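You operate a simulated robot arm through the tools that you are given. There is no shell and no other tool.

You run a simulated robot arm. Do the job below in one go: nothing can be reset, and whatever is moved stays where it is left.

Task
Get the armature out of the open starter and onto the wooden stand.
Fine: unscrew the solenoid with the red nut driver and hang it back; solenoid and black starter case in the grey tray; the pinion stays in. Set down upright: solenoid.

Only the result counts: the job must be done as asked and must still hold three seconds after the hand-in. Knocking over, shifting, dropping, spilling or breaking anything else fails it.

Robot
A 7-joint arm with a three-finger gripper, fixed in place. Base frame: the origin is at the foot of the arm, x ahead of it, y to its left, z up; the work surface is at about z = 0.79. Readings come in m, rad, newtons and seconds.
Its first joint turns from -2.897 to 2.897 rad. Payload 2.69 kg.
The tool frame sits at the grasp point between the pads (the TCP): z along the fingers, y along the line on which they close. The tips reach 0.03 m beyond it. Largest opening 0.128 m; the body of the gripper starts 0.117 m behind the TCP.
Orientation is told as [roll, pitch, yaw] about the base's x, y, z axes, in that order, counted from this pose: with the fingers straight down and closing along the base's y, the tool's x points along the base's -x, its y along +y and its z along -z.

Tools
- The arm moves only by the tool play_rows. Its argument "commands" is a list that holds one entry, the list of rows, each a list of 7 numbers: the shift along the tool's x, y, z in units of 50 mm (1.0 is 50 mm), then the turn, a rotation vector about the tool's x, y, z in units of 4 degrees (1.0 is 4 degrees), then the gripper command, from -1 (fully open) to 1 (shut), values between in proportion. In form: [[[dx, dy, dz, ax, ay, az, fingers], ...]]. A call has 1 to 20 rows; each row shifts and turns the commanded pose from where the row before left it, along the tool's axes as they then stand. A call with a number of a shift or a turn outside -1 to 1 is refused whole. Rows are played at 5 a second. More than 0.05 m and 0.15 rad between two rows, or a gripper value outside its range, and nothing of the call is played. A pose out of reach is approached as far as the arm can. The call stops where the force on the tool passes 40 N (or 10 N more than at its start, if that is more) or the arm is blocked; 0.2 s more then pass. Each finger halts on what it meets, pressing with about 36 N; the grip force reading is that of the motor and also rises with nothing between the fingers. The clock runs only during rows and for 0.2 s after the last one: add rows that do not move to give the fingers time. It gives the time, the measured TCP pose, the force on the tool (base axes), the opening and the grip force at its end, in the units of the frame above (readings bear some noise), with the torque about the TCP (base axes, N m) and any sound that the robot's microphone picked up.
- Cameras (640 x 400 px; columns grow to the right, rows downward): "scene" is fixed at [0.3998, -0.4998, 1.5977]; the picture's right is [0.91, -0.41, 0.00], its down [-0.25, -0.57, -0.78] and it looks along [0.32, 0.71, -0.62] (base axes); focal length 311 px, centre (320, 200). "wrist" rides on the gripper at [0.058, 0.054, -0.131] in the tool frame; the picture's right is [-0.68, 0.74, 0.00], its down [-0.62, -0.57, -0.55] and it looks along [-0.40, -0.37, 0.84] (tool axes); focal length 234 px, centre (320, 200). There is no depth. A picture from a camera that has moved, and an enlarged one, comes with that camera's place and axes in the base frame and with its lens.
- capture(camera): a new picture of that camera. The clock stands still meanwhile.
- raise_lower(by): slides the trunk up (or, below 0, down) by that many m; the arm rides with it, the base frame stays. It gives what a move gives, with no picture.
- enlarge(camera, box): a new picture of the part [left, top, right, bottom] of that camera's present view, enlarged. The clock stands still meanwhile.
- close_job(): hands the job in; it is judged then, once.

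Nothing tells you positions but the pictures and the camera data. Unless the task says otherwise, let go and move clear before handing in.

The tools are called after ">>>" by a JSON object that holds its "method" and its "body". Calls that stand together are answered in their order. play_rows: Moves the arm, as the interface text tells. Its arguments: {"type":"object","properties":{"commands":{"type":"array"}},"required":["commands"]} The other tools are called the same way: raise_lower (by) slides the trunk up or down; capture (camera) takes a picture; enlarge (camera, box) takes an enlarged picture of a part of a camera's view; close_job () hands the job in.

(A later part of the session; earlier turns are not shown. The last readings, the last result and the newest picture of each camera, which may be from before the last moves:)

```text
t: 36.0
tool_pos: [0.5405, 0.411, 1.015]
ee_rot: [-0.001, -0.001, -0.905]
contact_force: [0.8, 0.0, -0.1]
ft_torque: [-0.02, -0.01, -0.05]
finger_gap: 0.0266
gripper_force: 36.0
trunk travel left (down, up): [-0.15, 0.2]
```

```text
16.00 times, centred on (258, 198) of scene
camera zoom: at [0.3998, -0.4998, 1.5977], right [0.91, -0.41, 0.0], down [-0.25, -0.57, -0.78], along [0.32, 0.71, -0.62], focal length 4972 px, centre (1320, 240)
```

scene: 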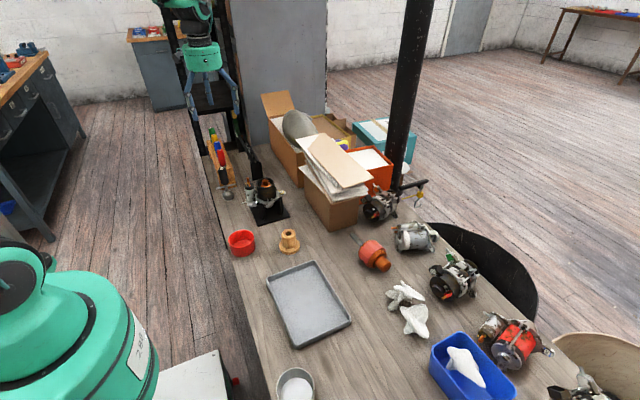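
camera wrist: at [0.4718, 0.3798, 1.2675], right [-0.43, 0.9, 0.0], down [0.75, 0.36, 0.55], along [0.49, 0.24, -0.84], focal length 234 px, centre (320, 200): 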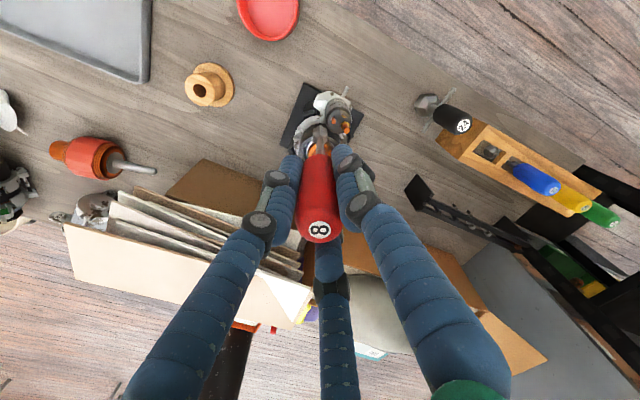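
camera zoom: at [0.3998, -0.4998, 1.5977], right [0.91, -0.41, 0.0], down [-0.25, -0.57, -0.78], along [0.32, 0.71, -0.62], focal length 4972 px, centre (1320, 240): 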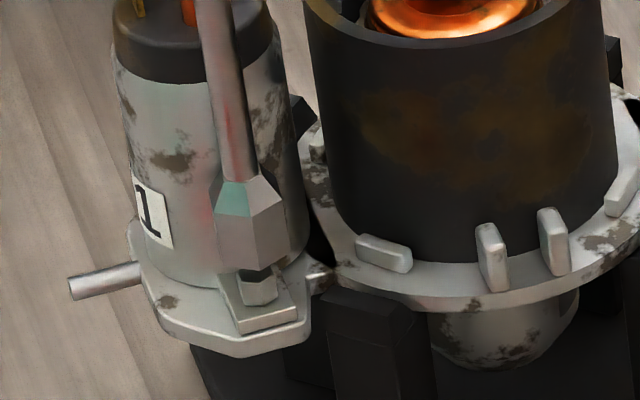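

The tip stayed on target through the turn. I'll lower the socket gently onto the hex in small steps while watching the force.

>>> {"method": "play_rows", "body": {"commands": [[[-0.012, 0.006, 0.05, 0, 0, 0, 1], [0, 0, 0.06, 0, 0, 0, 1], [0, 0, 0.06, 0, 0, 0, 1], [0, 0, 0, 0, 0, 0, 1]]]}}

>>> {"method": "enlarge", "body": {"camera": "scene", "box": [245, 185, 270, 210]}}

```text
t: 37.0
tool_pos: [0.5412, 0.4096, 1.005]
ee_rot: [-0.001, 0.001, -0.908]
contact_force: [-0.1, 0.2, -0.2]
ft_torque: [0.01, 0.02, 0.01]
finger_gap: 0.0269
gripper_force: 35.8
trunk travel left (down, up): [-0.15, 0.2]
```

```text
16.00 times, centred on (258, 198) of scene
camera zoom: at [0.3998, -0.4998, 1.5977], right [0.91, -0.41, 0.0], down [-0.25, -0.57, -0.78], along [0.32, 0.71, -0.62], focal length 4972 px, centre (1320, 240)
```

zoom: 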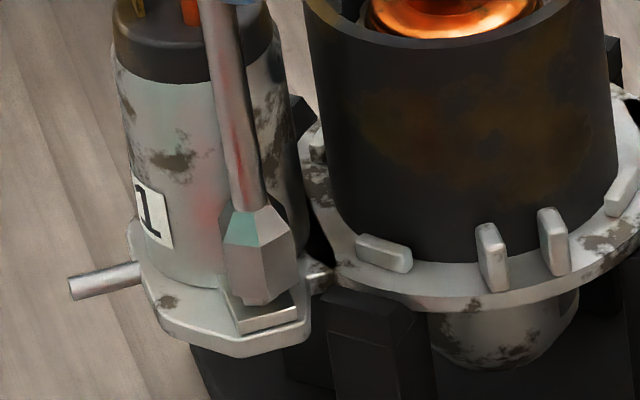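

The socket now covers the hex with no contact force, a few millimetres above the ear plate. I'll go down slightly more and begin turning counter-clockwise.

>>> {"method": "play_rows", "body": {"commands": [[[0, 0, 0.03, 0, 0, 0, 1], [0, 0, 0, 0, 0, -0.5, 1], [0, 0, 0, 0, 0, -1, 1], [0, 0, 0, 0, 0, -1, 1], [0, 0, 0, 0, 0, -1, 1], [0, 0, 0, 0, 0, -1, 1]]]}}

>>> {"method": "enlarge", "body": {"camera": "scene", "box": [245, 185, 270, 210]}}

```text
t: 38.4
tool_pos: [0.5411, 0.4094, 1.0038]
ee_rot: [0.001, 0.0, -0.591]
contact_force: [-0.2, -0.1, -0.9]
ft_torque: [0.01, 0.0, 0.0]
finger_gap: 0.0267
gripper_force: 35.7
trunk travel left (down, up): [-0.15, 0.2]
```

```text
16.00 times, centred on (258, 198) of scene
camera zoom: at [0.3998, -0.4998, 1.5977], right [0.91, -0.41, 0.0], down [-0.25, -0.57, -0.78], along [0.32, 0.71, -0.62], focal length 4972 px, centre (1320, 240)
```

zoom: 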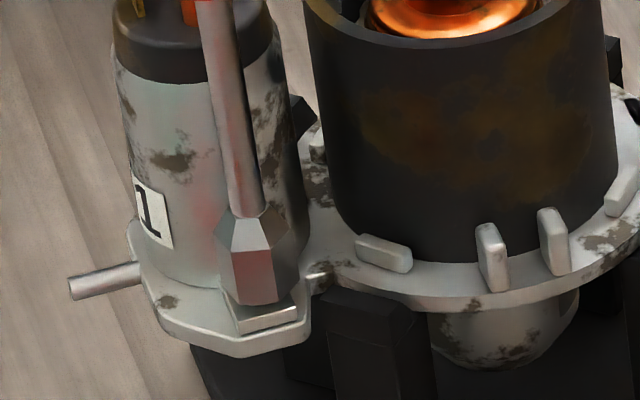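

There is no torque yet, and the geometry suggests only about 1–2 mm of engagement. I'll lower further in small steps until it seats.

>>> {"method": "play_rows", "body": {"commands": [[[0, 0, 0.03, 0, 0, 0, 1], [0, 0, 0.03, 0, 0, 0, 1], [0, 0, 0.02, 0, 0, 0, 1], [0, 0, 0, 0, 0, 0, 1]]]}}

>>> {"method": "enlarge", "body": {"camera": "scene", "box": [245, 185, 270, 210]}}

```text
t: 39.4
tool_pos: [0.5421, 0.4107, 1.0009]
ee_rot: [0.0, 0.001, -0.595]
contact_force: [0.3, -0.5, 1.8]
ft_torque: [-0.04, 0.02, 0.0]
finger_gap: 0.0266
gripper_force: 35.5
trunk travel left (down, up): [-0.15, 0.2]
```

```text
16.00 times, centred on (258, 198) of scene
camera zoom: at [0.3998, -0.4998, 1.5977], right [0.91, -0.41, 0.0], down [-0.25, -0.57, -0.78], along [0.32, 0.71, -0.62], focal length 4972 px, centre (1320, 240)
```

zoom: 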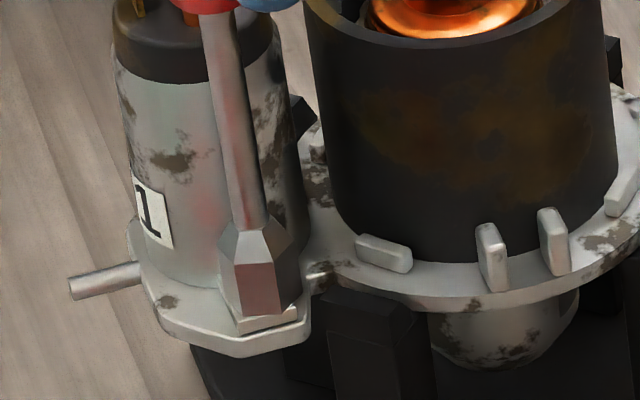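

The socket is now down at the plate and the hex is fully covered. I'll turn counter-clockwise and watch torque and sound.

>>> {"method": "play_rows", "body": {"commands": [[[0, 0, 0, 0, 0, -0.5, 1], [0, 0, 0, 0, 0, -1, 1], [0, 0, 0, 0, 0, -1, 1], [0, 0, 0, 0, 0, -1, 1], [0, 0, 0, 0, 0, -1, 1], [0, 0, 0, 0, 0, -1, 1], [0, 0, 0, 0, 0, -1, 1], [0, 0, 0, 0, 0, -1, 1]]]}}

>>> {"method": "enlarge", "body": {"camera": "scene", "box": [245, 185, 270, 210]}}

```text
t: 41.2
tool_pos: [0.5413, 0.4103, 0.9995]
ee_rot: [-0.001, -0.002, -0.069]
contact_force: [-4.9, -1.1, 15.6]
ft_torque: [-0.02, 0.55, -0.03]
finger_gap: 0.0268
gripper_force: 36.2
trunk travel left (down, up): [-0.15, 0.2]
```

```text
16.00 times, centred on (258, 198) of scene
camera zoom: at [0.3998, -0.4998, 1.5977], right [0.91, -0.41, 0.0], down [-0.25, -0.57, -0.78], along [0.32, 0.71, -0.62], focal length 4972 px, centre (1320, 240)
```

zoom: 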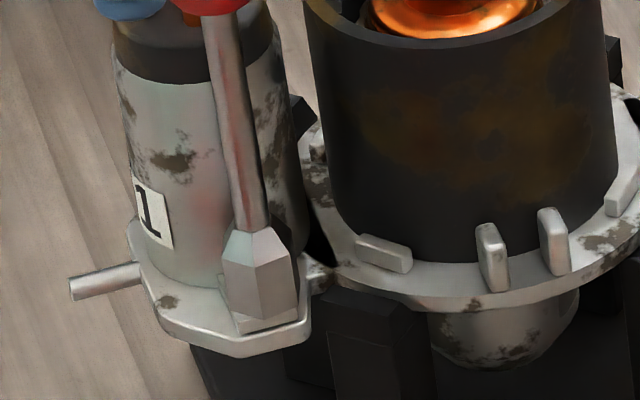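

An upward force of about 15 N built up at the tip while turning, so something is pushing up, perhaps the screw rising or the rim touching. I'll ease up 1 mm and keep turning in small steps.

>>> {"method": "play_rows", "body": {"commands": [[[0, 0, -0.02, 0, 0, 0, 1], [0, 0, 0, 0, 0, -1, 1], [0, 0, 0, 0, 0, -1, 1], [0, 0, 0, 0, 0, -1, 1], [0, 0, 0, 0, 0, -1, 1]]]}}

>>> {"method": "enlarge", "body": {"camera": "scene", "box": [245, 185, 270, 210]}}

```text
t: 42.4
tool_pos: [0.5418, 0.4106, 1.0016]
ee_rot: [0.0, 0.0, 0.212]
contact_force: [-1.1, 0.2, -0.5]
ft_torque: [-0.01, 0.02, 0.01]
finger_gap: 0.0269
gripper_force: 35.8
trunk travel left (down, up): [-0.15, 0.2]
```

```text
16.00 times, centred on (258, 198) of scene
camera zoom: at [0.3998, -0.4998, 1.5977], right [0.91, -0.41, 0.0], down [-0.25, -0.57, -0.78], along [0.32, 0.71, -0.62], focal length 4972 px, centre (1320, 240)
```

zoom: 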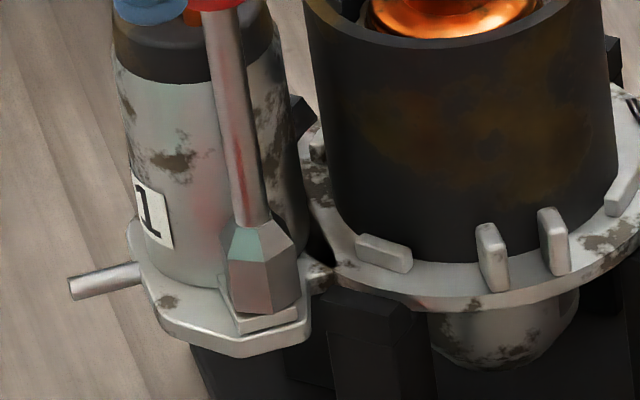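

The force went away. I'll keep turning counter-clockwise from here and listen for any sound.

>>> {"method": "play_rows", "body": {"commands": [[[0, 0, 0, 0, 0, -1, 1], [0, 0, 0, 0, 0, -1, 1], [0, 0, 0, 0, 0, -1, 1], [0, 0, 0, 0, 0, -1, 1], [0, 0, 0, 0, 0, -1, 1], [0, 0, 0, 0, 0, -1, 1], [0, 0, 0, 0, 0, -1, 1], [0, 0, 0, 0, 0, -1, 1], [0, 0, 0, 0, 0, -1, 1], [0, 0, 0, 0, 0, -1, 1], [0, 0, 0, 0, 0, -1, 1], [0, 0, 0, 0, 0, -1, 1], [0, 0, 0, 0, 0, -1, 1], [0, 0, 0, 0, 0, -1, 1]]]}}

>>> {"method": "enlarge", "body": {"camera": "scene", "box": [245, 185, 270, 210]}}

>>> {"method": "enlarge", "body": {"camera": "wrist", "box": [290, 100, 350, 150]}}

```text
t: 45.4
tool_pos: [0.5421, 0.4099, 1.0017]
ee_rot: [0.0, -0.002, 1.188]
contact_force: [0.5, -0.6, -0.3]
ft_torque: [0.0, 0.03, -0.04]
finger_gap: 0.027
gripper_force: 35.9
trunk travel left (down, up): [-0.15, 0.2]
```

```text
16.00 times, centred on (258, 198) of scene
camera zoom: at [0.3998, -0.4998, 1.5977], right [0.91, -0.41, 0.0], down [-0.25, -0.57, -0.78], along [0.32, 0.71, -0.62], focal length 4972 px, centre (1320, 240)
```

zoom: 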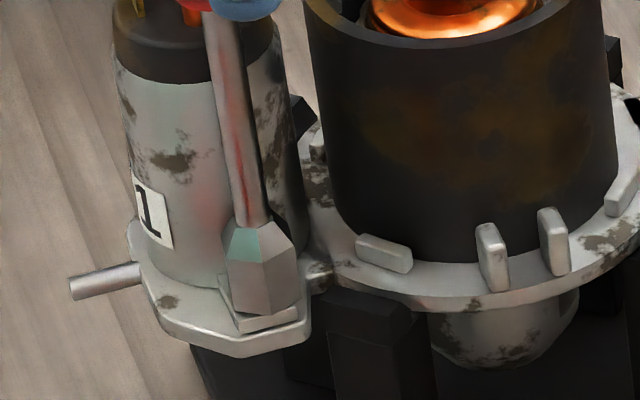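

```text
8.00 times, centred on (320, 125) of wrist
camera zoom: at [0.4691, 0.3767, 1.1326], right [-0.43, 0.9, 0.0], down [0.75, 0.36, 0.55], along [0.49, 0.24, -0.84], focal length 1873 px, centre (320, 800)
```

zoom: 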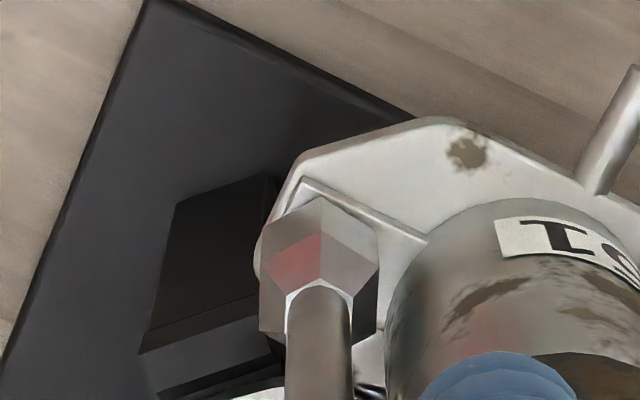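

No torque or sound so far, and by the ear plate's geometry the socket may be about 2 mm off centre toward −y. I'll lift a little to look at the hex.

>>> {"method": "play_rows", "body": {"commands": [[[0, 0, -0.3, 0, 0, 0, 1], [0, 0, -0.4, 0, 0, 0, 1], [0, 0, 0, 0, 0, 0, 1]]]}}

>>> {"method": "enlarge", "body": {"camera": "wrist", "box": [285, 95, 355, 150]}}

>>> {"method": "enlarge", "body": {"camera": "scene", "box": [245, 185, 270, 210]}}

```text
t: 46.2
tool_pos: [0.541, 0.4095, 1.0389]
ee_rot: [0.0, 0.0, 1.189]
contact_force: [-0.6, -1.2, -0.5]
ft_torque: [0.01, 0.0, 0.03]
finger_gap: 0.0266
gripper_force: 35.9
trunk travel left (down, up): [-0.15, 0.2]
```

```text
7.27 times, centred on (320, 122) of wrist
camera zoom: at [0.4682, 0.3759, 1.1697], right [-0.43, 0.9, 0.0], down [0.75, 0.36, 0.55], along [0.5, 0.24, -0.84], focal length 1703 px, centre (320, 764)
```

zoom: 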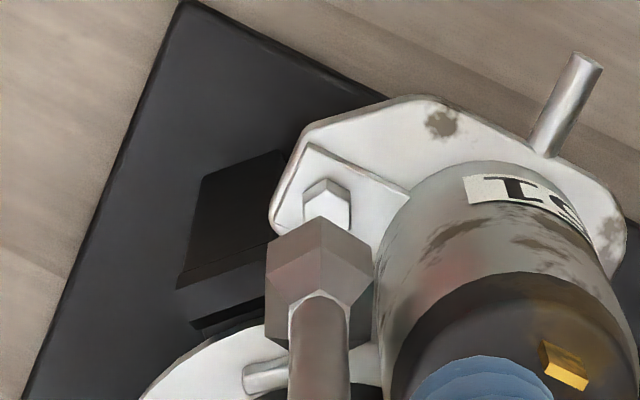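

```text
16.00 times, centred on (258, 198) of scene
camera zoom: at [0.3998, -0.4998, 1.5977], right [0.91, -0.41, 0.0], down [-0.25, -0.57, -0.78], along [0.32, 0.71, -0.62], focal length 4972 px, centre (1320, 240)
```

zoom: 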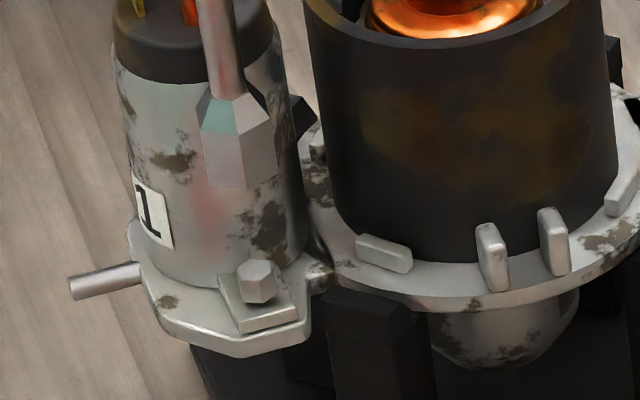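

The hex is visible again and sits roughly 2 mm toward +y from the socket's axis. I'll correct by about (+1.0, +2.1) mm and re-check before lowering.

>>> {"method": "play_rows", "body": {"commands": [[[-0.046, -0.003, 0, 0, 0, 0, 1], [0, 0, 0.2, 0, 0, 0, 1], [0, 0, 0, 0, 0, 0, 1]]]}}

>>> {"method": "enlarge", "body": {"camera": "wrist", "box": [300, 105, 340, 140]}}

>>> {"method": "enlarge", "body": {"camera": "scene", "box": [245, 188, 265, 208]}}

```text
t: 47.0
tool_pos: [0.5427, 0.4129, 1.0267]
ee_rot: [0.0, -0.001, 1.186]
contact_force: [0.2, 0.5, -0.8]
ft_torque: [0.0, 0.0, -0.03]
finger_gap: 0.0266
gripper_force: 36.0
trunk travel left (down, up): [-0.15, 0.2]
```

```text
11.43 times, centred on (320, 122) of wrist
camera zoom: at [0.4695, 0.3795, 1.1582], right [-0.43, 0.9, 0.0], down [0.76, 0.36, 0.55], along [0.49, 0.24, -0.84], focal length 2676 px, centre (320, 1086)
```

zoom: 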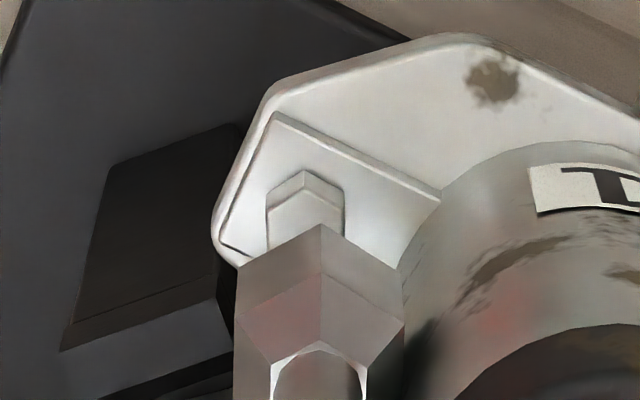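

```text
16.00 times, centred on (255, 198) of scene
camera zoom: at [0.3998, -0.4998, 1.5977], right [0.91, -0.41, 0.0], down [-0.25, -0.57, -0.78], along [0.32, 0.71, -0.62], focal length 4972 px, centre (1360, 232)
```

zoom: 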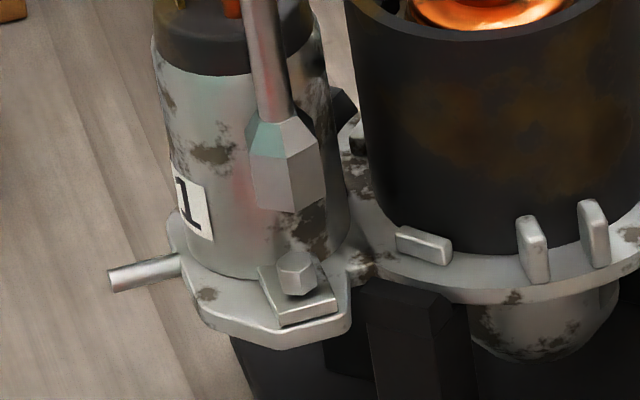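

The arm moved slightly more than asked and the hex now appears about 1.5 mm on the other side. I'll make a smaller correction back and look again.

>>> {"method": "play_rows", "body": {"commands": [[[0.028, 0.001, 0, 0, 0, 0, 1], [0, 0, 0, 0, 0, 0, 1], [0, 0, 0, 0, 0, 0, 1]]]}}

>>> {"method": "enlarge", "body": {"camera": "wrist", "box": [300, 105, 340, 140]}}

>>> {"method": "enlarge", "body": {"camera": "scene", "box": [245, 188, 265, 208]}}

```text
t: 47.8
tool_pos: [0.5406, 0.4116, 1.0266]
ee_rot: [0.0, -0.001, 1.187]
contact_force: [-0.5, -0.5, -0.9]
ft_torque: [-0.07, 0.01, 0.03]
finger_gap: 0.0268
gripper_force: 35.5
trunk travel left (down, up): [-0.15, 0.2]
```

```text
11.43 times, centred on (320, 122) of wrist
camera zoom: at [0.4684, 0.378, 1.1584], right [-0.43, 0.9, 0.0], down [0.75, 0.36, 0.55], along [0.5, 0.24, -0.84], focal length 2676 px, centre (320, 1086)
```

zoom: 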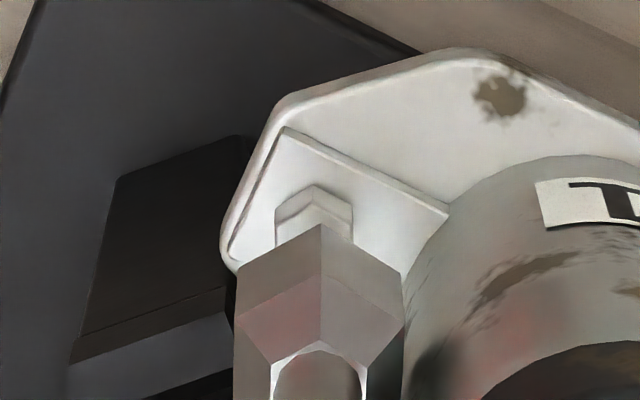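

```text
16.00 times, centred on (255, 198) of scene
camera zoom: at [0.3998, -0.4998, 1.5977], right [0.91, -0.41, 0.0], down [-0.25, -0.57, -0.78], along [0.32, 0.71, -0.62], focal length 4972 px, centre (1360, 232)
```

zoom: 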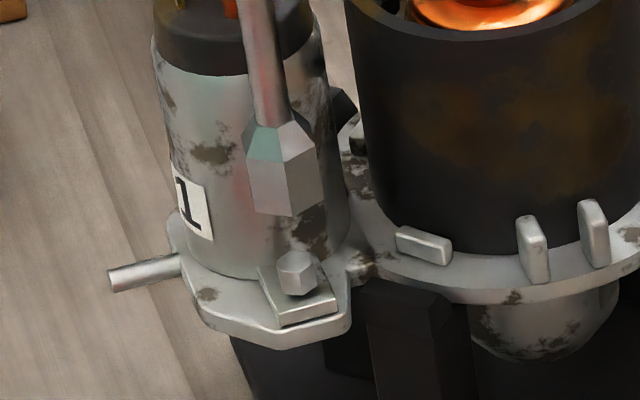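

The socket is now aligned to within about half a millimetre. I'll lower onto the hex to about 1 mm above the plate and turn counter-clockwise again.

>>> {"method": "play_rows", "body": {"commands": [[[0.004, -0.01, 0.2, 0, 0, 0, 1], [0, 0, 0.15, 0, 0, 0, 1], [0, 0, 0.1, 0, 0, 0, 1], [0, 0, 0.06, 0, 0, 0, 1], [0, 0, 0, 0, 0, 0, 1]]]}}

>>> {"method": "enlarge", "body": {"camera": "wrist", "box": [300, 105, 340, 140]}}

>>> {"method": "enlarge", "body": {"camera": "scene", "box": [245, 188, 265, 208]}}

```text
t: 49.0
tool_pos: [0.5412, 0.4105, 1.0004]
ee_rot: [-0.001, 0.0, 1.186]
contact_force: [0.2, -0.5, -1.9]
ft_torque: [-0.05, 0.01, -0.03]
finger_gap: 0.0267
gripper_force: 36.2
trunk travel left (down, up): [-0.15, 0.2]
```

```text
11.43 times, centred on (320, 122) of wrist
camera zoom: at [0.469, 0.3779, 1.1325], right [-0.43, 0.9, 0.0], down [0.75, 0.36, 0.55], along [0.5, 0.24, -0.84], focal length 2676 px, centre (320, 1086)
```

zoom: 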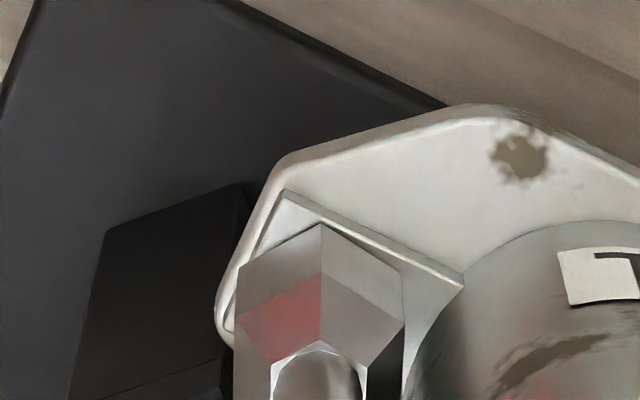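

```text
16.00 times, centred on (255, 198) of scene
camera zoom: at [0.3998, -0.4998, 1.5977], right [0.91, -0.41, 0.0], down [-0.25, -0.57, -0.78], along [0.32, 0.71, -0.62], focal length 4972 px, centre (1360, 232)
```

zoom: 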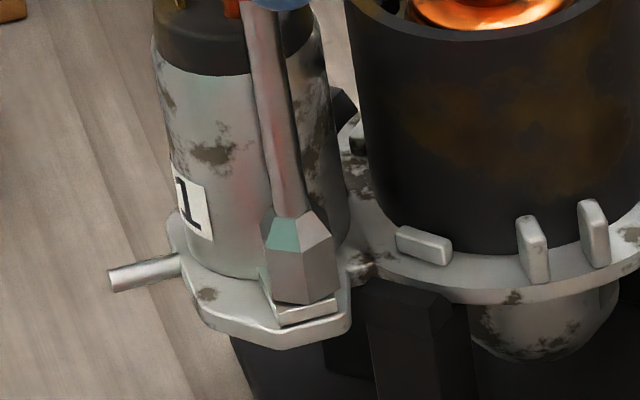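

The socket is down over the hex with no load. Now turning counter-clockwise.

>>> {"method": "play_rows", "body": {"commands": [[[0, 0, 0, 0, 0, -1, 1], [0, 0, 0, 0, 0, -1, 1], [0, 0, 0, 0, 0, -1, 1], [0, 0, 0, 0, 0, -1, 1], [0, 0, 0, 0, 0, -1, 1], [0, 0, 0, 0, 0, -1, 1], [0, 0, 0, 0, 0, -1, 1], [0, 0, 0, 0, 0, -1, 1], [0, 0, 0, 0, 0, -1, 1], [0, 0, 0, 0, 0, -1, 1]]]}}

>>> {"method": "enlarge", "body": {"camera": "scene", "box": [245, 188, 265, 208]}}

```text
t: 51.2
tool_pos: [0.5417, 0.4098, 1.0005]
ee_rot: [0.0, 0.001, 1.886]
contact_force: [-2.8, -0.2, 2.4]
ft_torque: [-0.01, 0.36, -0.01]
finger_gap: 0.0267
gripper_force: 36.2
trunk travel left (down, up): [-0.15, 0.2]
```

```text
16.00 times, centred on (255, 198) of scene
camera zoom: at [0.3998, -0.4998, 1.5977], right [0.91, -0.41, 0.0], down [-0.25, -0.57, -0.78], along [0.32, 0.71, -0.62], focal length 4972 px, centre (1360, 232)
```

zoom: 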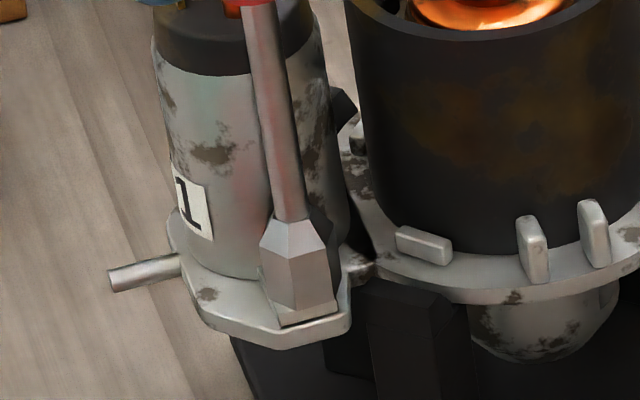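

A small sideways force appeared at the tip at this angle. I'll raise 1 mm and carry on turning.

>>> {"method": "play_rows", "body": {"commands": [[[0, 0, -0.02, 0, 0, 0, 1], [0, 0, 0, 0, 0, -1, 1], [0, 0, 0, 0, 0, -1, 1], [0, 0, 0, 0, 0, -1, 1], [0, 0, 0, 0, 0, -1, 1], [0, 0, 0, 0, 0, -1, 1], [0, 0, 0, 0, 0, -1, 1], [0, 0, 0, 0, 0, -1, 1], [0, 0, 0, 0, 0, -1, 1], [0, 0, 0, 0, 0, -1, 1], [0, 0, 0, 0, 0, -1, 1], [0, 0, 0, 0, 0, -1, 1], [0, 0, 0, 0, 0, -1, 1]]]}}

>>> {"method": "enlarge", "body": {"camera": "scene", "box": [245, 188, 265, 208]}}

>>> {"method": "enlarge", "body": {"camera": "wrist", "box": [280, 95, 360, 155]}}

```text
t: 54.0
tool_pos: [0.5417, 0.41, 1.0]
ee_rot: [-0.001, 0.001, 2.725]
contact_force: [-4.8, -0.2, 0.5]
ft_torque: [0.02, 0.53, -0.03]
finger_gap: 0.0267
gripper_force: 35.5
trunk travel left (down, up): [-0.15, 0.2]
```

```text
16.00 times, centred on (255, 198) of scene
camera zoom: at [0.3998, -0.4998, 1.5977], right [0.91, -0.41, 0.0], down [-0.25, -0.57, -0.78], along [0.32, 0.71, -0.62], focal length 4972 px, centre (1360, 232)
```

zoom: 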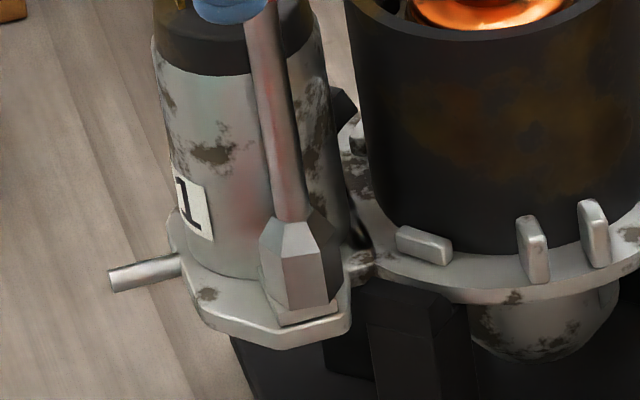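

```text
6.67 times, centred on (320, 125) of wrist
camera zoom: at [0.5724, 0.3386, 1.1318], right [-0.92, -0.4, 0.0], down [-0.33, 0.77, 0.55], along [-0.22, 0.5, -0.84], focal length 1561 px, centre (320, 700)
```

zoom: 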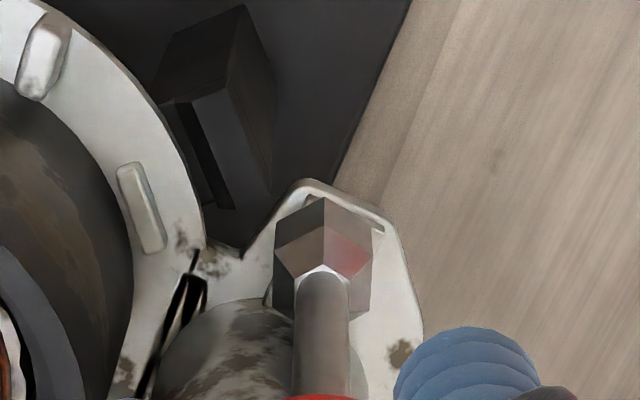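

The tip still feels a sideways load in −x but turns freely. I'll continue counter-clockwise toward the wrist's limit.

>>> {"method": "play_rows", "body": {"commands": [[[0, 0, 0, 0, 0, -1, 1], [0, 0, 0, 0, 0, -1, 1], [0, 0, 0, 0, 0, -1, 1], [0, 0, 0, 0, 0, -1, 1], [0, 0, 0, 0, 0, -1, 1], [0, 0, 0, 0, 0, -1, 1], [0, 0, 0, 0, 0, -1, 1], [0, 0, 0, 0, 0, -1, 1], [0, 0, 0, 0, 0, -1, 1], [0, 0, 0, 0, 0, -1, 1], [0, 0, 0, 0, 0, -1, 1], [0, 0, 0, 0, 0, -1, 1], [0, 0, 0, 0, 0, -1, 1], [0, 0, 0, 0, 0, -1, 1], [0, 0, 0, 0, 0, -1, 1], [0, 0, 0, 0, 0, -1, 1]]]}}

>>> {"method": "enlarge", "body": {"camera": "scene", "box": [245, 188, 265, 208]}}

```text
t: 57.4
tool_pos: [0.5333, 0.4209, 1.0011]
ee_rot: [0.034, 0.004, -2.518]
contact_force: [2.6, -1.4, -1.5]
ft_torque: [-0.14, -0.35, 0.01]
finger_gap: 0.0268
gripper_force: 36.1
out of reach, approached as far as the arm can: row 14, 15, 16
trunk travel left (down, up): [-0.15, 0.2]
```

```text
16.00 times, centred on (255, 198) of scene
camera zoom: at [0.3998, -0.4998, 1.5977], right [0.91, -0.41, 0.0], down [-0.25, -0.57, -0.78], along [0.32, 0.71, -0.62], focal length 4972 px, centre (1360, 232)
```

zoom: 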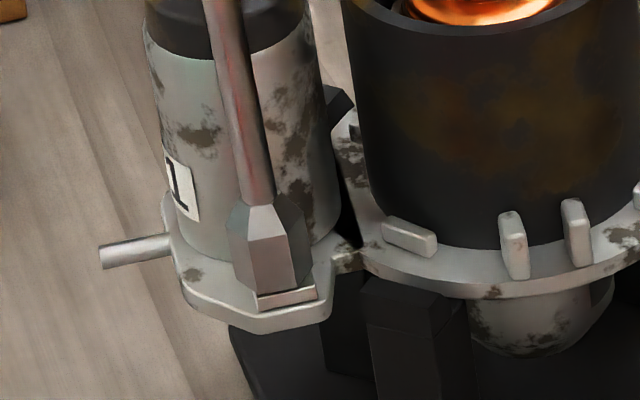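

The wrist reached its limit at a yaw of about 3.75 rad; the arm deviated there and nudged the starter a few millimetres on its posts. I'll turn back a little so the tip returns to where it was, then check.

>>> {"method": "play_rows", "body": {"commands": [[[0, 0, 0, 0, 0, 1, 1], [0, 0, 0, 0, 0, 1, 1], [0, 0, 0, 0, 0, 1, 1], [0, 0, 0, 0, 0, 1, 1], [0, 0, 0, 0, 0, 1, 1], [0, 0, 0, 0, 0, 0, 1]]]}}

>>> {"method": "enlarge", "body": {"camera": "scene", "box": [245, 188, 265, 208]}}

>>> {"method": "enlarge", "body": {"camera": "scene", "box": [245, 165, 295, 225]}}

>>> {"method": "enlarge", "body": {"camera": "wrist", "box": [260, 80, 380, 170]}}

```text
t: 58.8
tool_pos: [0.5354, 0.4209, 1.0019]
ee_rot: [0.013, 0.007, -2.859]
contact_force: [0.0, 0.0, -2.3]
ft_torque: [-0.01, -0.13, -0.02]
finger_gap: 0.0268
gripper_force: 35.9
trunk travel left (down, up): [-0.15, 0.2]
```

```text
16.00 times, centred on (255, 198) of scene
camera zoom: at [0.3998, -0.4998, 1.5977], right [0.91, -0.41, 0.0], down [-0.25, -0.57, -0.78], along [0.32, 0.71, -0.62], focal length 4972 px, centre (1360, 232)
```

zoom: 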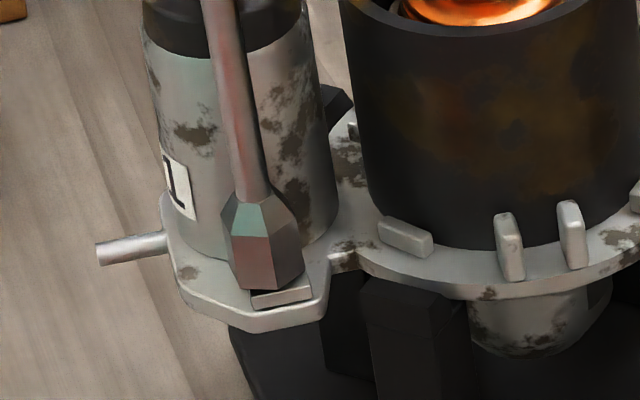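

```text
6.67 times, centred on (270, 195) of scene
camera zoom: at [0.3998, -0.4998, 1.5977], right [0.91, -0.41, 0.0], down [-0.25, -0.57, -0.78], along [0.32, 0.71, -0.62], focal length 2072 px, centre (653, 233)
```

zoom: 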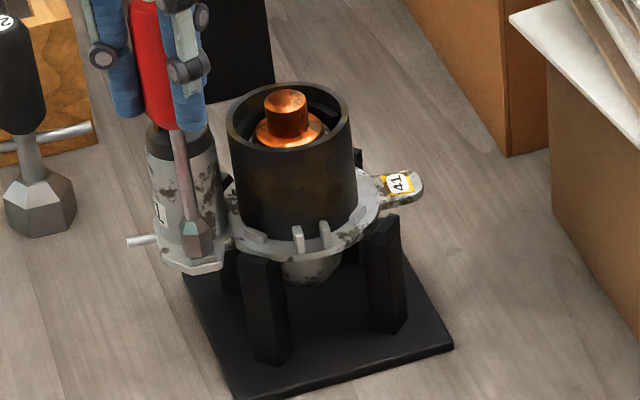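

```text
4.44 times, centred on (320, 125) of wrist
camera zoom: at [0.603, 0.388, 1.1341], right [-0.44, -0.9, 0.01], down [-0.75, 0.38, 0.54], along [-0.48, 0.23, -0.84], focal length 1041 px, centre (320, 533)
```

zoom: 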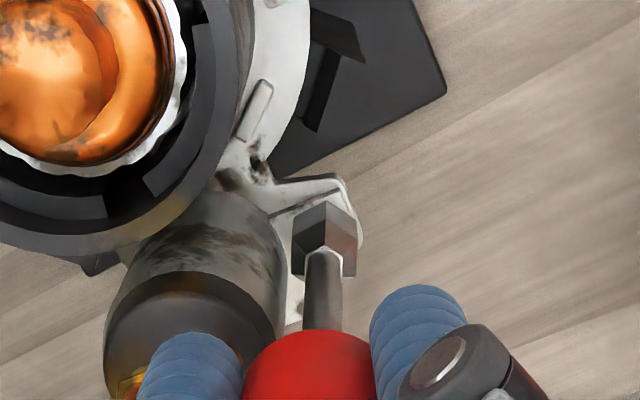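

The starter turned a few degrees clockwise on its fixture when the arm deviated; I'll undo that later if I can. First I'll lift the driver to see whether the hex has turned or risen.

>>> {"method": "play_rows", "body": {"commands": [[[0, 0, -0.2, 0, 0, 0, 1], [0, 0, -0.3, 0, 0, 0, 1], [0, 0, -0.3, 0, 0, 0, 1], [0, 0, 0, 0, 0, 0, 1]]]}}

>>> {"method": "enlarge", "body": {"camera": "wrist", "box": [280, 80, 370, 150]}}

>>> {"method": "enlarge", "body": {"camera": "scene", "box": [245, 185, 270, 210]}}

```text
t: 59.8
tool_pos: [0.5325, 0.4211, 1.0424]
ee_rot: [0.014, 0.007, -2.855]
contact_force: [-0.4, -0.5, -1.0]
ft_torque: [0.01, -0.04, 0.03]
finger_gap: 0.0266
gripper_force: 36.4
trunk travel left (down, up): [-0.15, 0.2]
```

```text
5.71 times, centred on (325, 115) of wrist
camera zoom: at [0.6017, 0.3885, 1.175], right [-0.44, -0.9, 0.01], down [-0.76, 0.38, 0.54], along [-0.48, 0.23, -0.84], focal length 1338 px, centre (291, 686)
```

zoom: 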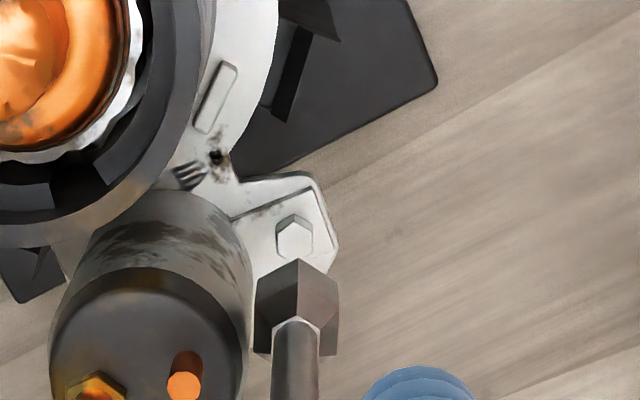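

```text
16.00 times, centred on (258, 198) of scene
camera zoom: at [0.3998, -0.4998, 1.5977], right [0.91, -0.41, 0.0], down [-0.25, -0.57, -0.78], along [0.32, 0.71, -0.62], focal length 4972 px, centre (1320, 240)
```

zoom: 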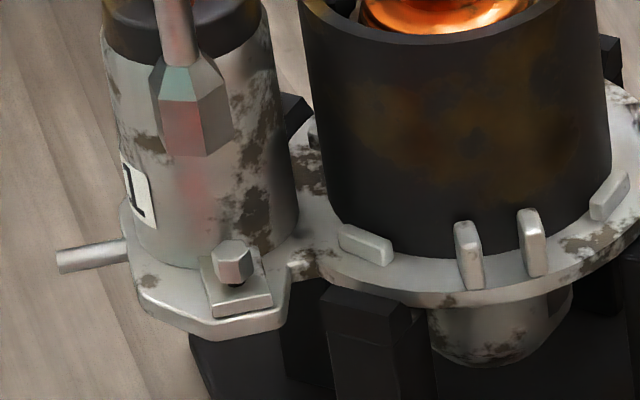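

The hex head has clearly risen off its plate, so the unscrewing works; it just needs more turns. I'll level the tool, wind the wrist back, and re-engage for another stroke.

>>> {"method": "play_rows", "body": {"commands": [[[0, 0, 0, 0.193, -0.1, 0, 1], [0, 0, 0, 0, 0, 1, 1], [0, 0, 0, 0, 0, 1, 1], [0, 0, 0, 0, 0, 1, 1], [0, 0, 0, 0, 0, 1, 1], [0, 0, 0, 0, 0, 1, 1], [0, 0, 0, 0, 0, 1, 1], [0, 0, 0, 0, 0, 1, 1], [0, 0, 0, 0, 0, 1, 1], [0, 0, 0, 0, 0, 1, 1], [0, 0, 0, 0, 0, 1, 1], [0, 0, 0, 0, 0, 1, 1], [0, 0, 0, 0, 0, 1, 1], [0, 0, 0, 0, 0, 1, 1], [0, 0, 0, 0, 0, 1, 1], [0, 0, 0, 0, 0, 1, 1], [0, 0, 0, 0, 0, 1, 1], [0, 0, 0, 0, 0, 1, 1], [0, 0, 0, 0, 0, 1, 1], [0, 0, 0, 0, 0, 1, 1]]]}}

>>> {"method": "play_rows", "body": {"commands": [[[0, 0, 0, 0, 0, 1, 1], [0, 0, 0, 0, 0, 1, 1], [0, 0, 0, 0, 0, 1, 1], [0, 0, 0, 0, 0, 1, 1], [0, 0, 0, 0, 0, 1, 1], [0, 0, 0, 0, 0, 1, 1], [0, 0, 0, 0, 0, 1, 1], [0, 0, 0, 0, 0, 1, 1], [0, 0, 0, 0, 0, 1, 1], [0, 0, 0, 0, 0, 1, 1], [0, 0, 0, 0, 0, 1, 1], [0, 0, 0, 0, 0, 1, 1], [0, 0, 0, 0, 0, 1, 1], [0, 0, 0, 0, 0, 0, 1], [0, 0, 0, 0, 0, 0, 1]]]}}

>>> {"method": "enlarge", "body": {"camera": "wrist", "box": [285, 95, 355, 150]}}

>>> {"method": "enlarge", "body": {"camera": "scene", "box": [245, 185, 270, 210]}}

```text
t: 64.0
tool_pos: [0.5334, 0.4203, 1.0408]
ee_rot: [0.002, -0.001, 2.097]
contact_force: [-2.7, -3.3, -2.3]
ft_torque: [-0.4, 0.22, 0.03]
finger_gap: 0.0268
gripper_force: 36.4
trunk travel left (down, up): [-0.15, 0.2]
```

```text
t: 67.2
tool_pos: [0.5338, 0.4216, 1.0421]
ee_rot: [-0.001, 0.002, 1.19]
contact_force: [-3.6, -6.6, -2.7]
ft_torque: [-0.67, 0.43, 0.01]
finger_gap: 0.0267
gripper_force: 36.3
trunk travel left (down, up): [-0.15, 0.2]
```

```text
7.27 times, centred on (320, 122) of wrist
camera zoom: at [0.4602, 0.3883, 1.1734], right [-0.43, 0.9, 0.0], down [0.75, 0.36, 0.55], along [0.49, 0.24, -0.84], focal length 1703 px, centre (320, 764)
```

zoom: 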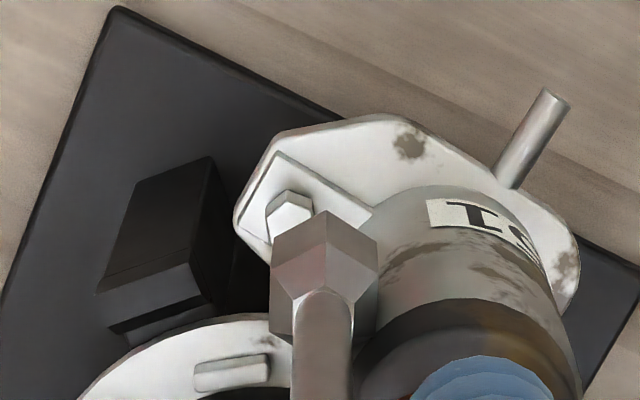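

```text
16.00 times, centred on (258, 198) of scene
camera zoom: at [0.3998, -0.4998, 1.5977], right [0.91, -0.41, 0.0], down [-0.25, -0.57, -0.78], along [0.32, 0.71, -0.62], focal length 4972 px, centre (1320, 240)
```

zoom: 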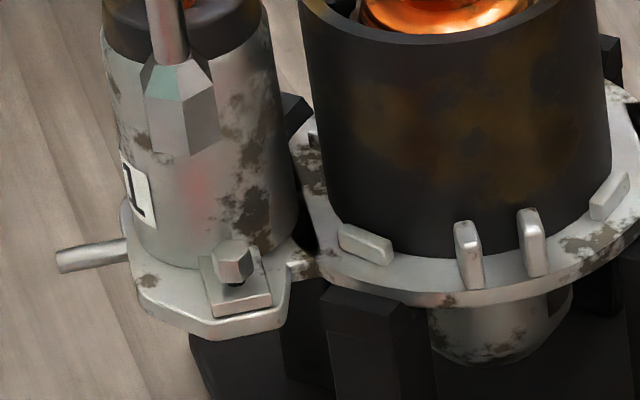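

The socket is now brushing the solenoid's cap, since the driver sits slightly skewed in the hand after the limit event. I'll back it away toward the hex and re-measure.

>>> {"method": "play_rows", "body": {"commands": [[[0.05, -0.117, 0, 0, 0, 0, 1], [0, 0, 0, 0, 0, 0, 1], [0, 0, 0, 0, 0, 0, 1]]]}}

>>> {"method": "enlarge", "body": {"camera": "wrist", "box": [285, 95, 355, 150]}}

>>> {"method": "enlarge", "body": {"camera": "scene", "box": [240, 165, 275, 210]}}

>>> {"method": "capture", "body": {"camera": "wrist"}}

```text
t: 68.0
tool_pos: [0.5376, 0.4174, 1.0418]
ee_rot: [-0.001, 0.001, 1.193]
contact_force: [-0.2, 0.7, -1.5]
ft_torque: [0.01, -0.01, -0.01]
finger_gap: 0.0269
gripper_force: 36.3
trunk travel left (down, up): [-0.15, 0.2]
```

```text
7.27 times, centred on (320, 122) of wrist
camera zoom: at [0.4652, 0.3841, 1.1732], right [-0.43, 0.9, 0.0], down [0.75, 0.36, 0.55], along [0.49, 0.24, -0.84], focal length 1703 px, centre (320, 764)
```

zoom: 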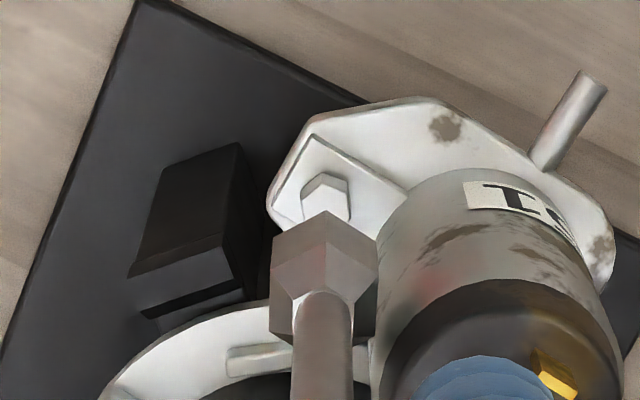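

```text
8.89 times, centred on (258, 188) of scene
camera zoom: at [0.3998, -0.4998, 1.5977], right [0.91, -0.41, 0.0], down [-0.25, -0.57, -0.78], along [0.32, 0.71, -0.62], focal length 2762 px, centre (876, 311)
```

zoom: 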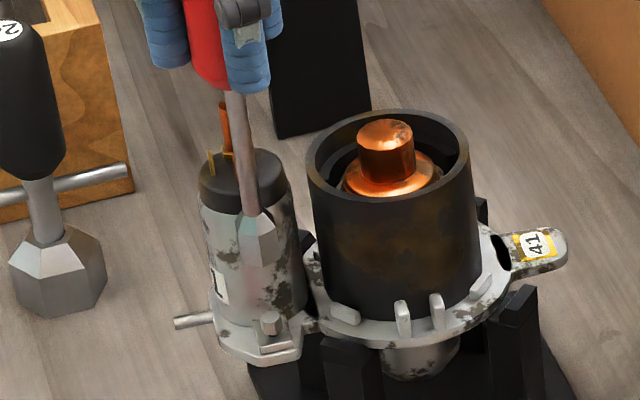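

```text
taken
camera wrist: at [0.4652, 0.3841, 1.1732], right [-0.43, 0.9, 0.0], down [0.75, 0.36, 0.55], along [0.49, 0.24, -0.84], focal length 234 px, centre (320, 200)
```

wrist: 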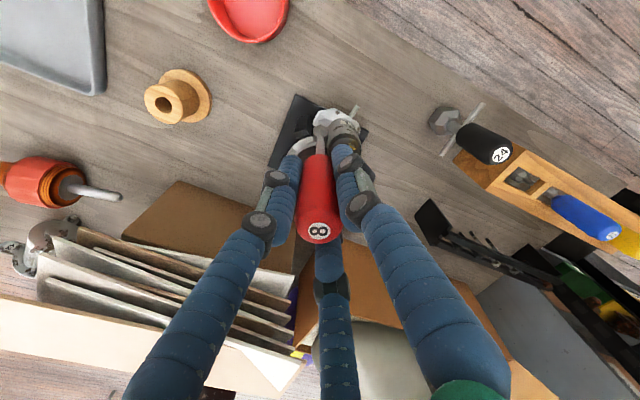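

The driver is free and well aligned with the hex again. I'll zoom in on the hex to judge how far it has come up.

>>> {"method": "enlarge", "body": {"camera": "scene", "box": [250, 196, 262, 208]}}

>>> {"method": "enlarge", "body": {"camera": "wrist", "box": [308, 112, 334, 132]}}

```text
16.00 times, centred on (256, 202) of scene
camera zoom: at [0.3998, -0.4998, 1.5977], right [0.91, -0.41, 0.0], down [-0.25, -0.57, -0.78], along [0.32, 0.71, -0.62], focal length 4972 px, centre (1344, 168)
```

zoom: 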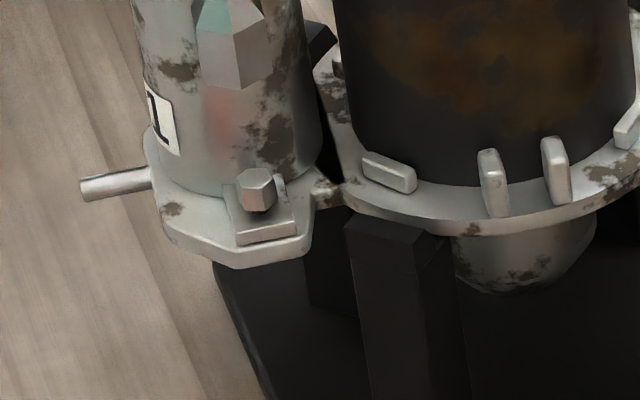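

```text
16.00 times, centred on (321, 122) of wrist
camera zoom: at [0.4652, 0.3841, 1.1732], right [-0.43, 0.9, 0.0], down [0.75, 0.36, 0.55], along [0.49, 0.24, -0.84], focal length 3747 px, centre (304, 1448)
```

zoom: 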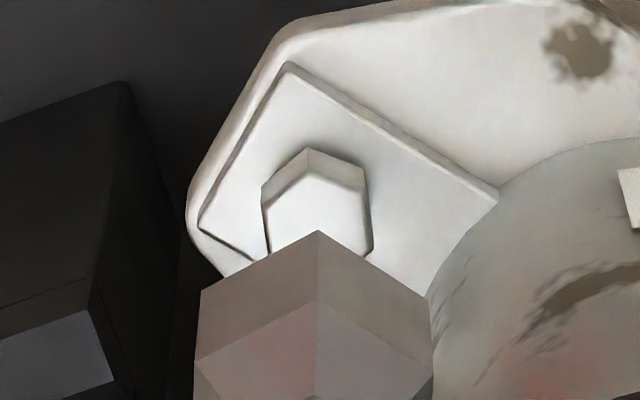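

The head has risen only about 1 mm, so more strokes are needed. I'll raise clear of the cap, wind the wrist back to about −0.76 rad, and re-engage.

>>> {"method": "play_rows", "body": {"commands": [[[-0.03, 0.01, -0.56, 0, 0, 0, 1], [0, 0, 0, 0, 0, 1, 1], [0, 0, 0, 0, 0, 1, 1], [0, 0, 0, 0, 0, 1, 1], [0, 0, 0, 0, 0, 1, 1], [0, 0, 0, 0, 0, 1, 1], [0, 0, 0, 0, 0, 1, 1], [0, 0, 0, 0, 0, 1, 1], [0, 0, 0, 0, 0, 1, 1], [0, 0, 0, 0, 0, 1, 1], [0, 0, 0, 0, 0, 1, 1], [0, 0, 0, 0, 0, 1, 1], [0, 0, 0, 0, 0, 1, 1], [0, 0, 0, 0, 0, 1, 1], [0, 0, 0, 0, 0, 1, 1], [0, 0, 0, 0, 0, 1, 1], [0, 0, 0, 0, 0, 1, 1], [0, 0, 0, 0, 0, 1, 1], [0, 0, 0, 0, 0, 1, 1], [0, 0, 0, 0, 0, 1, 1]]]}}

>>> {"method": "play_rows", "body": {"commands": [[[0, 0, 0, 0, 0, 1, 1], [0, 0, 0, 0, 0, 1, 1], [0, 0, 0, 0, 0, 1, 1], [0, 0, 0, 0, 0, 1, 1], [0, 0, 0, 0, 0, 1, 1], [0, 0, 0, 0, 0, 1, 1], [0, 0, 0, 0, 0, 1, 1], [0, 0, 0, 0, 0, 1, 1], [0, 0, 0, 0, 0, 1, 1], [0, 0, 0, 0, 0, 0, 1], [0, 0, 0.6, 0, 0, 0, 1], [0, 0, 0.3, 0, 0, 0, 1], [0, 0, 0, 0, 0, 0, 1]]]}}

>>> {"method": "enlarge", "body": {"camera": "scene", "box": [245, 185, 270, 210]}}

>>> {"method": "enlarge", "body": {"camera": "wrist", "box": [280, 95, 360, 155]}}

```text
t: 72.2
tool_pos: [0.5376, 0.4184, 1.0692]
ee_rot: [-0.002, 0.0, -0.137]
contact_force: [-0.2, -0.7, -1.9]
ft_torque: [0.0, -0.01, 0.02]
finger_gap: 0.027
gripper_force: 35.6
trunk travel left (down, up): [-0.15, 0.2]
```

```text
t: 75.0
tool_pos: [0.5368, 0.4191, 1.023]
ee_rot: [0.001, 0.001, -0.764]
contact_force: [-0.5, -0.3, -1.7]
ft_torque: [0.04, 0.0, 0.05]
finger_gap: 0.0269
gripper_force: 36.1
trunk travel left (down, up): [-0.15, 0.2]
```

```text
16.00 times, centred on (258, 198) of scene
camera zoom: at [0.3998, -0.4998, 1.5977], right [0.91, -0.41, 0.0], down [-0.25, -0.57, -0.78], along [0.32, 0.71, -0.62], focal length 4972 px, centre (1320, 240)
```

zoom: 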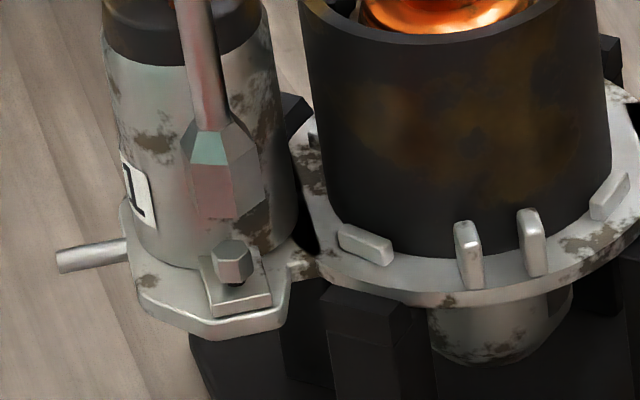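

```text
6.67 times, centred on (320, 125) of wrist
camera zoom: at [0.5314, 0.4994, 1.1544], right [1.0, 0.06, 0.0], down [0.05, -0.83, 0.55], along [0.04, -0.55, -0.84], focal length 1561 px, centre (320, 700)
```

zoom: 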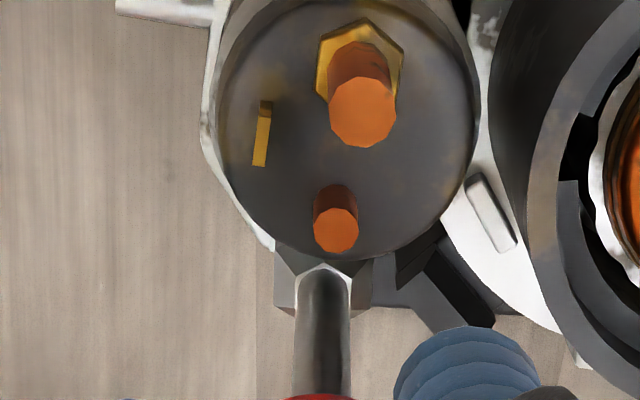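

The socket is about 1 mm to the right of the hex in this view. I'll trim that and lower over the head in small steps.

>>> {"method": "play_rows", "body": {"commands": [[[0.015, -0.005, 0.2, 0, 0, 0, 1], [0, 0, 0.1, 0, 0, 0, 1], [0, 0, 0.05, 0, 0, 0, 1], [0, 0, 0.05, 0, 0, 0, 1], [0, 0, 0.02, 0, 0, 0, 1], [0, 0, 0, 0, 0, 0, 1]]]}}

>>> {"method": "enlarge", "body": {"camera": "scene", "box": [245, 185, 270, 210]}}

```text
t: 76.4
tool_pos: [0.5358, 0.4185, 0.9995]
ee_rot: [-0.006, 0.001, -0.763]
contact_force: [-3.7, -1.5, 11.7]
ft_torque: [0.1, 0.39, 0.03]
finger_gap: 0.0272
gripper_force: 36.7
trunk travel left (down, up): [-0.15, 0.2]
```

```text
16.00 times, centred on (258, 198) of scene
camera zoom: at [0.3998, -0.4998, 1.5977], right [0.91, -0.41, 0.0], down [-0.25, -0.57, -0.78], along [0.32, 0.71, -0.62], focal length 4972 px, centre (1320, 240)
```

zoom: 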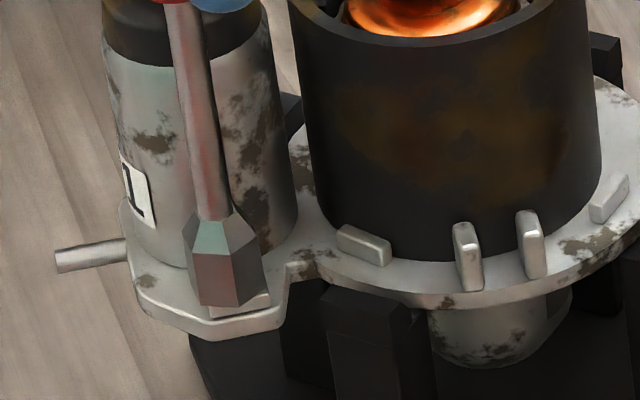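

The down-press of about 12 N is tilting the starter slightly in its fixture. I'll ease up right away.

>>> {"method": "play_rows", "body": {"commands": [[[0, 0, -0.04, 0, 0, 0, 1], [0, 0, 0, 0, 0, 0, 1]]]}}

>>> {"method": "enlarge", "body": {"camera": "scene", "box": [245, 185, 270, 210]}}

>>> {"method": "enlarge", "body": {"camera": "scene", "box": [245, 165, 295, 225]}}

```text
t: 77.0
tool_pos: [0.5365, 0.4182, 1.0038]
ee_rot: [0.0, -0.001, -0.761]
contact_force: [-0.3, 0.8, -0.8]
ft_torque: [0.0, 0.04, -0.02]
finger_gap: 0.0267
gripper_force: 35.9
trunk travel left (down, up): [-0.15, 0.2]
```

```text
16.00 times, centred on (258, 198) of scene
camera zoom: at [0.3998, -0.4998, 1.5977], right [0.91, -0.41, 0.0], down [-0.25, -0.57, -0.78], along [0.32, 0.71, -0.62], focal length 4972 px, centre (1320, 240)
```

zoom: 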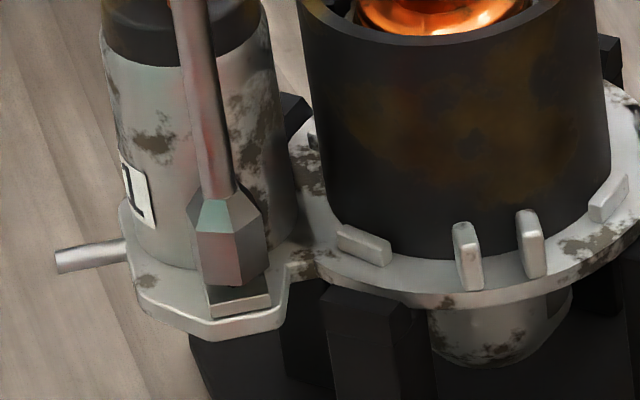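

```text
6.67 times, centred on (270, 195) of scene
camera zoom: at [0.3998, -0.4998, 1.5977], right [0.91, -0.41, 0.0], down [-0.25, -0.57, -0.78], along [0.32, 0.71, -0.62], focal length 2072 px, centre (653, 233)
```

zoom: 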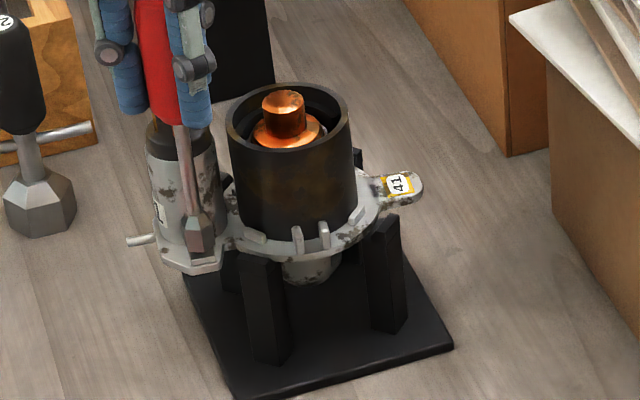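

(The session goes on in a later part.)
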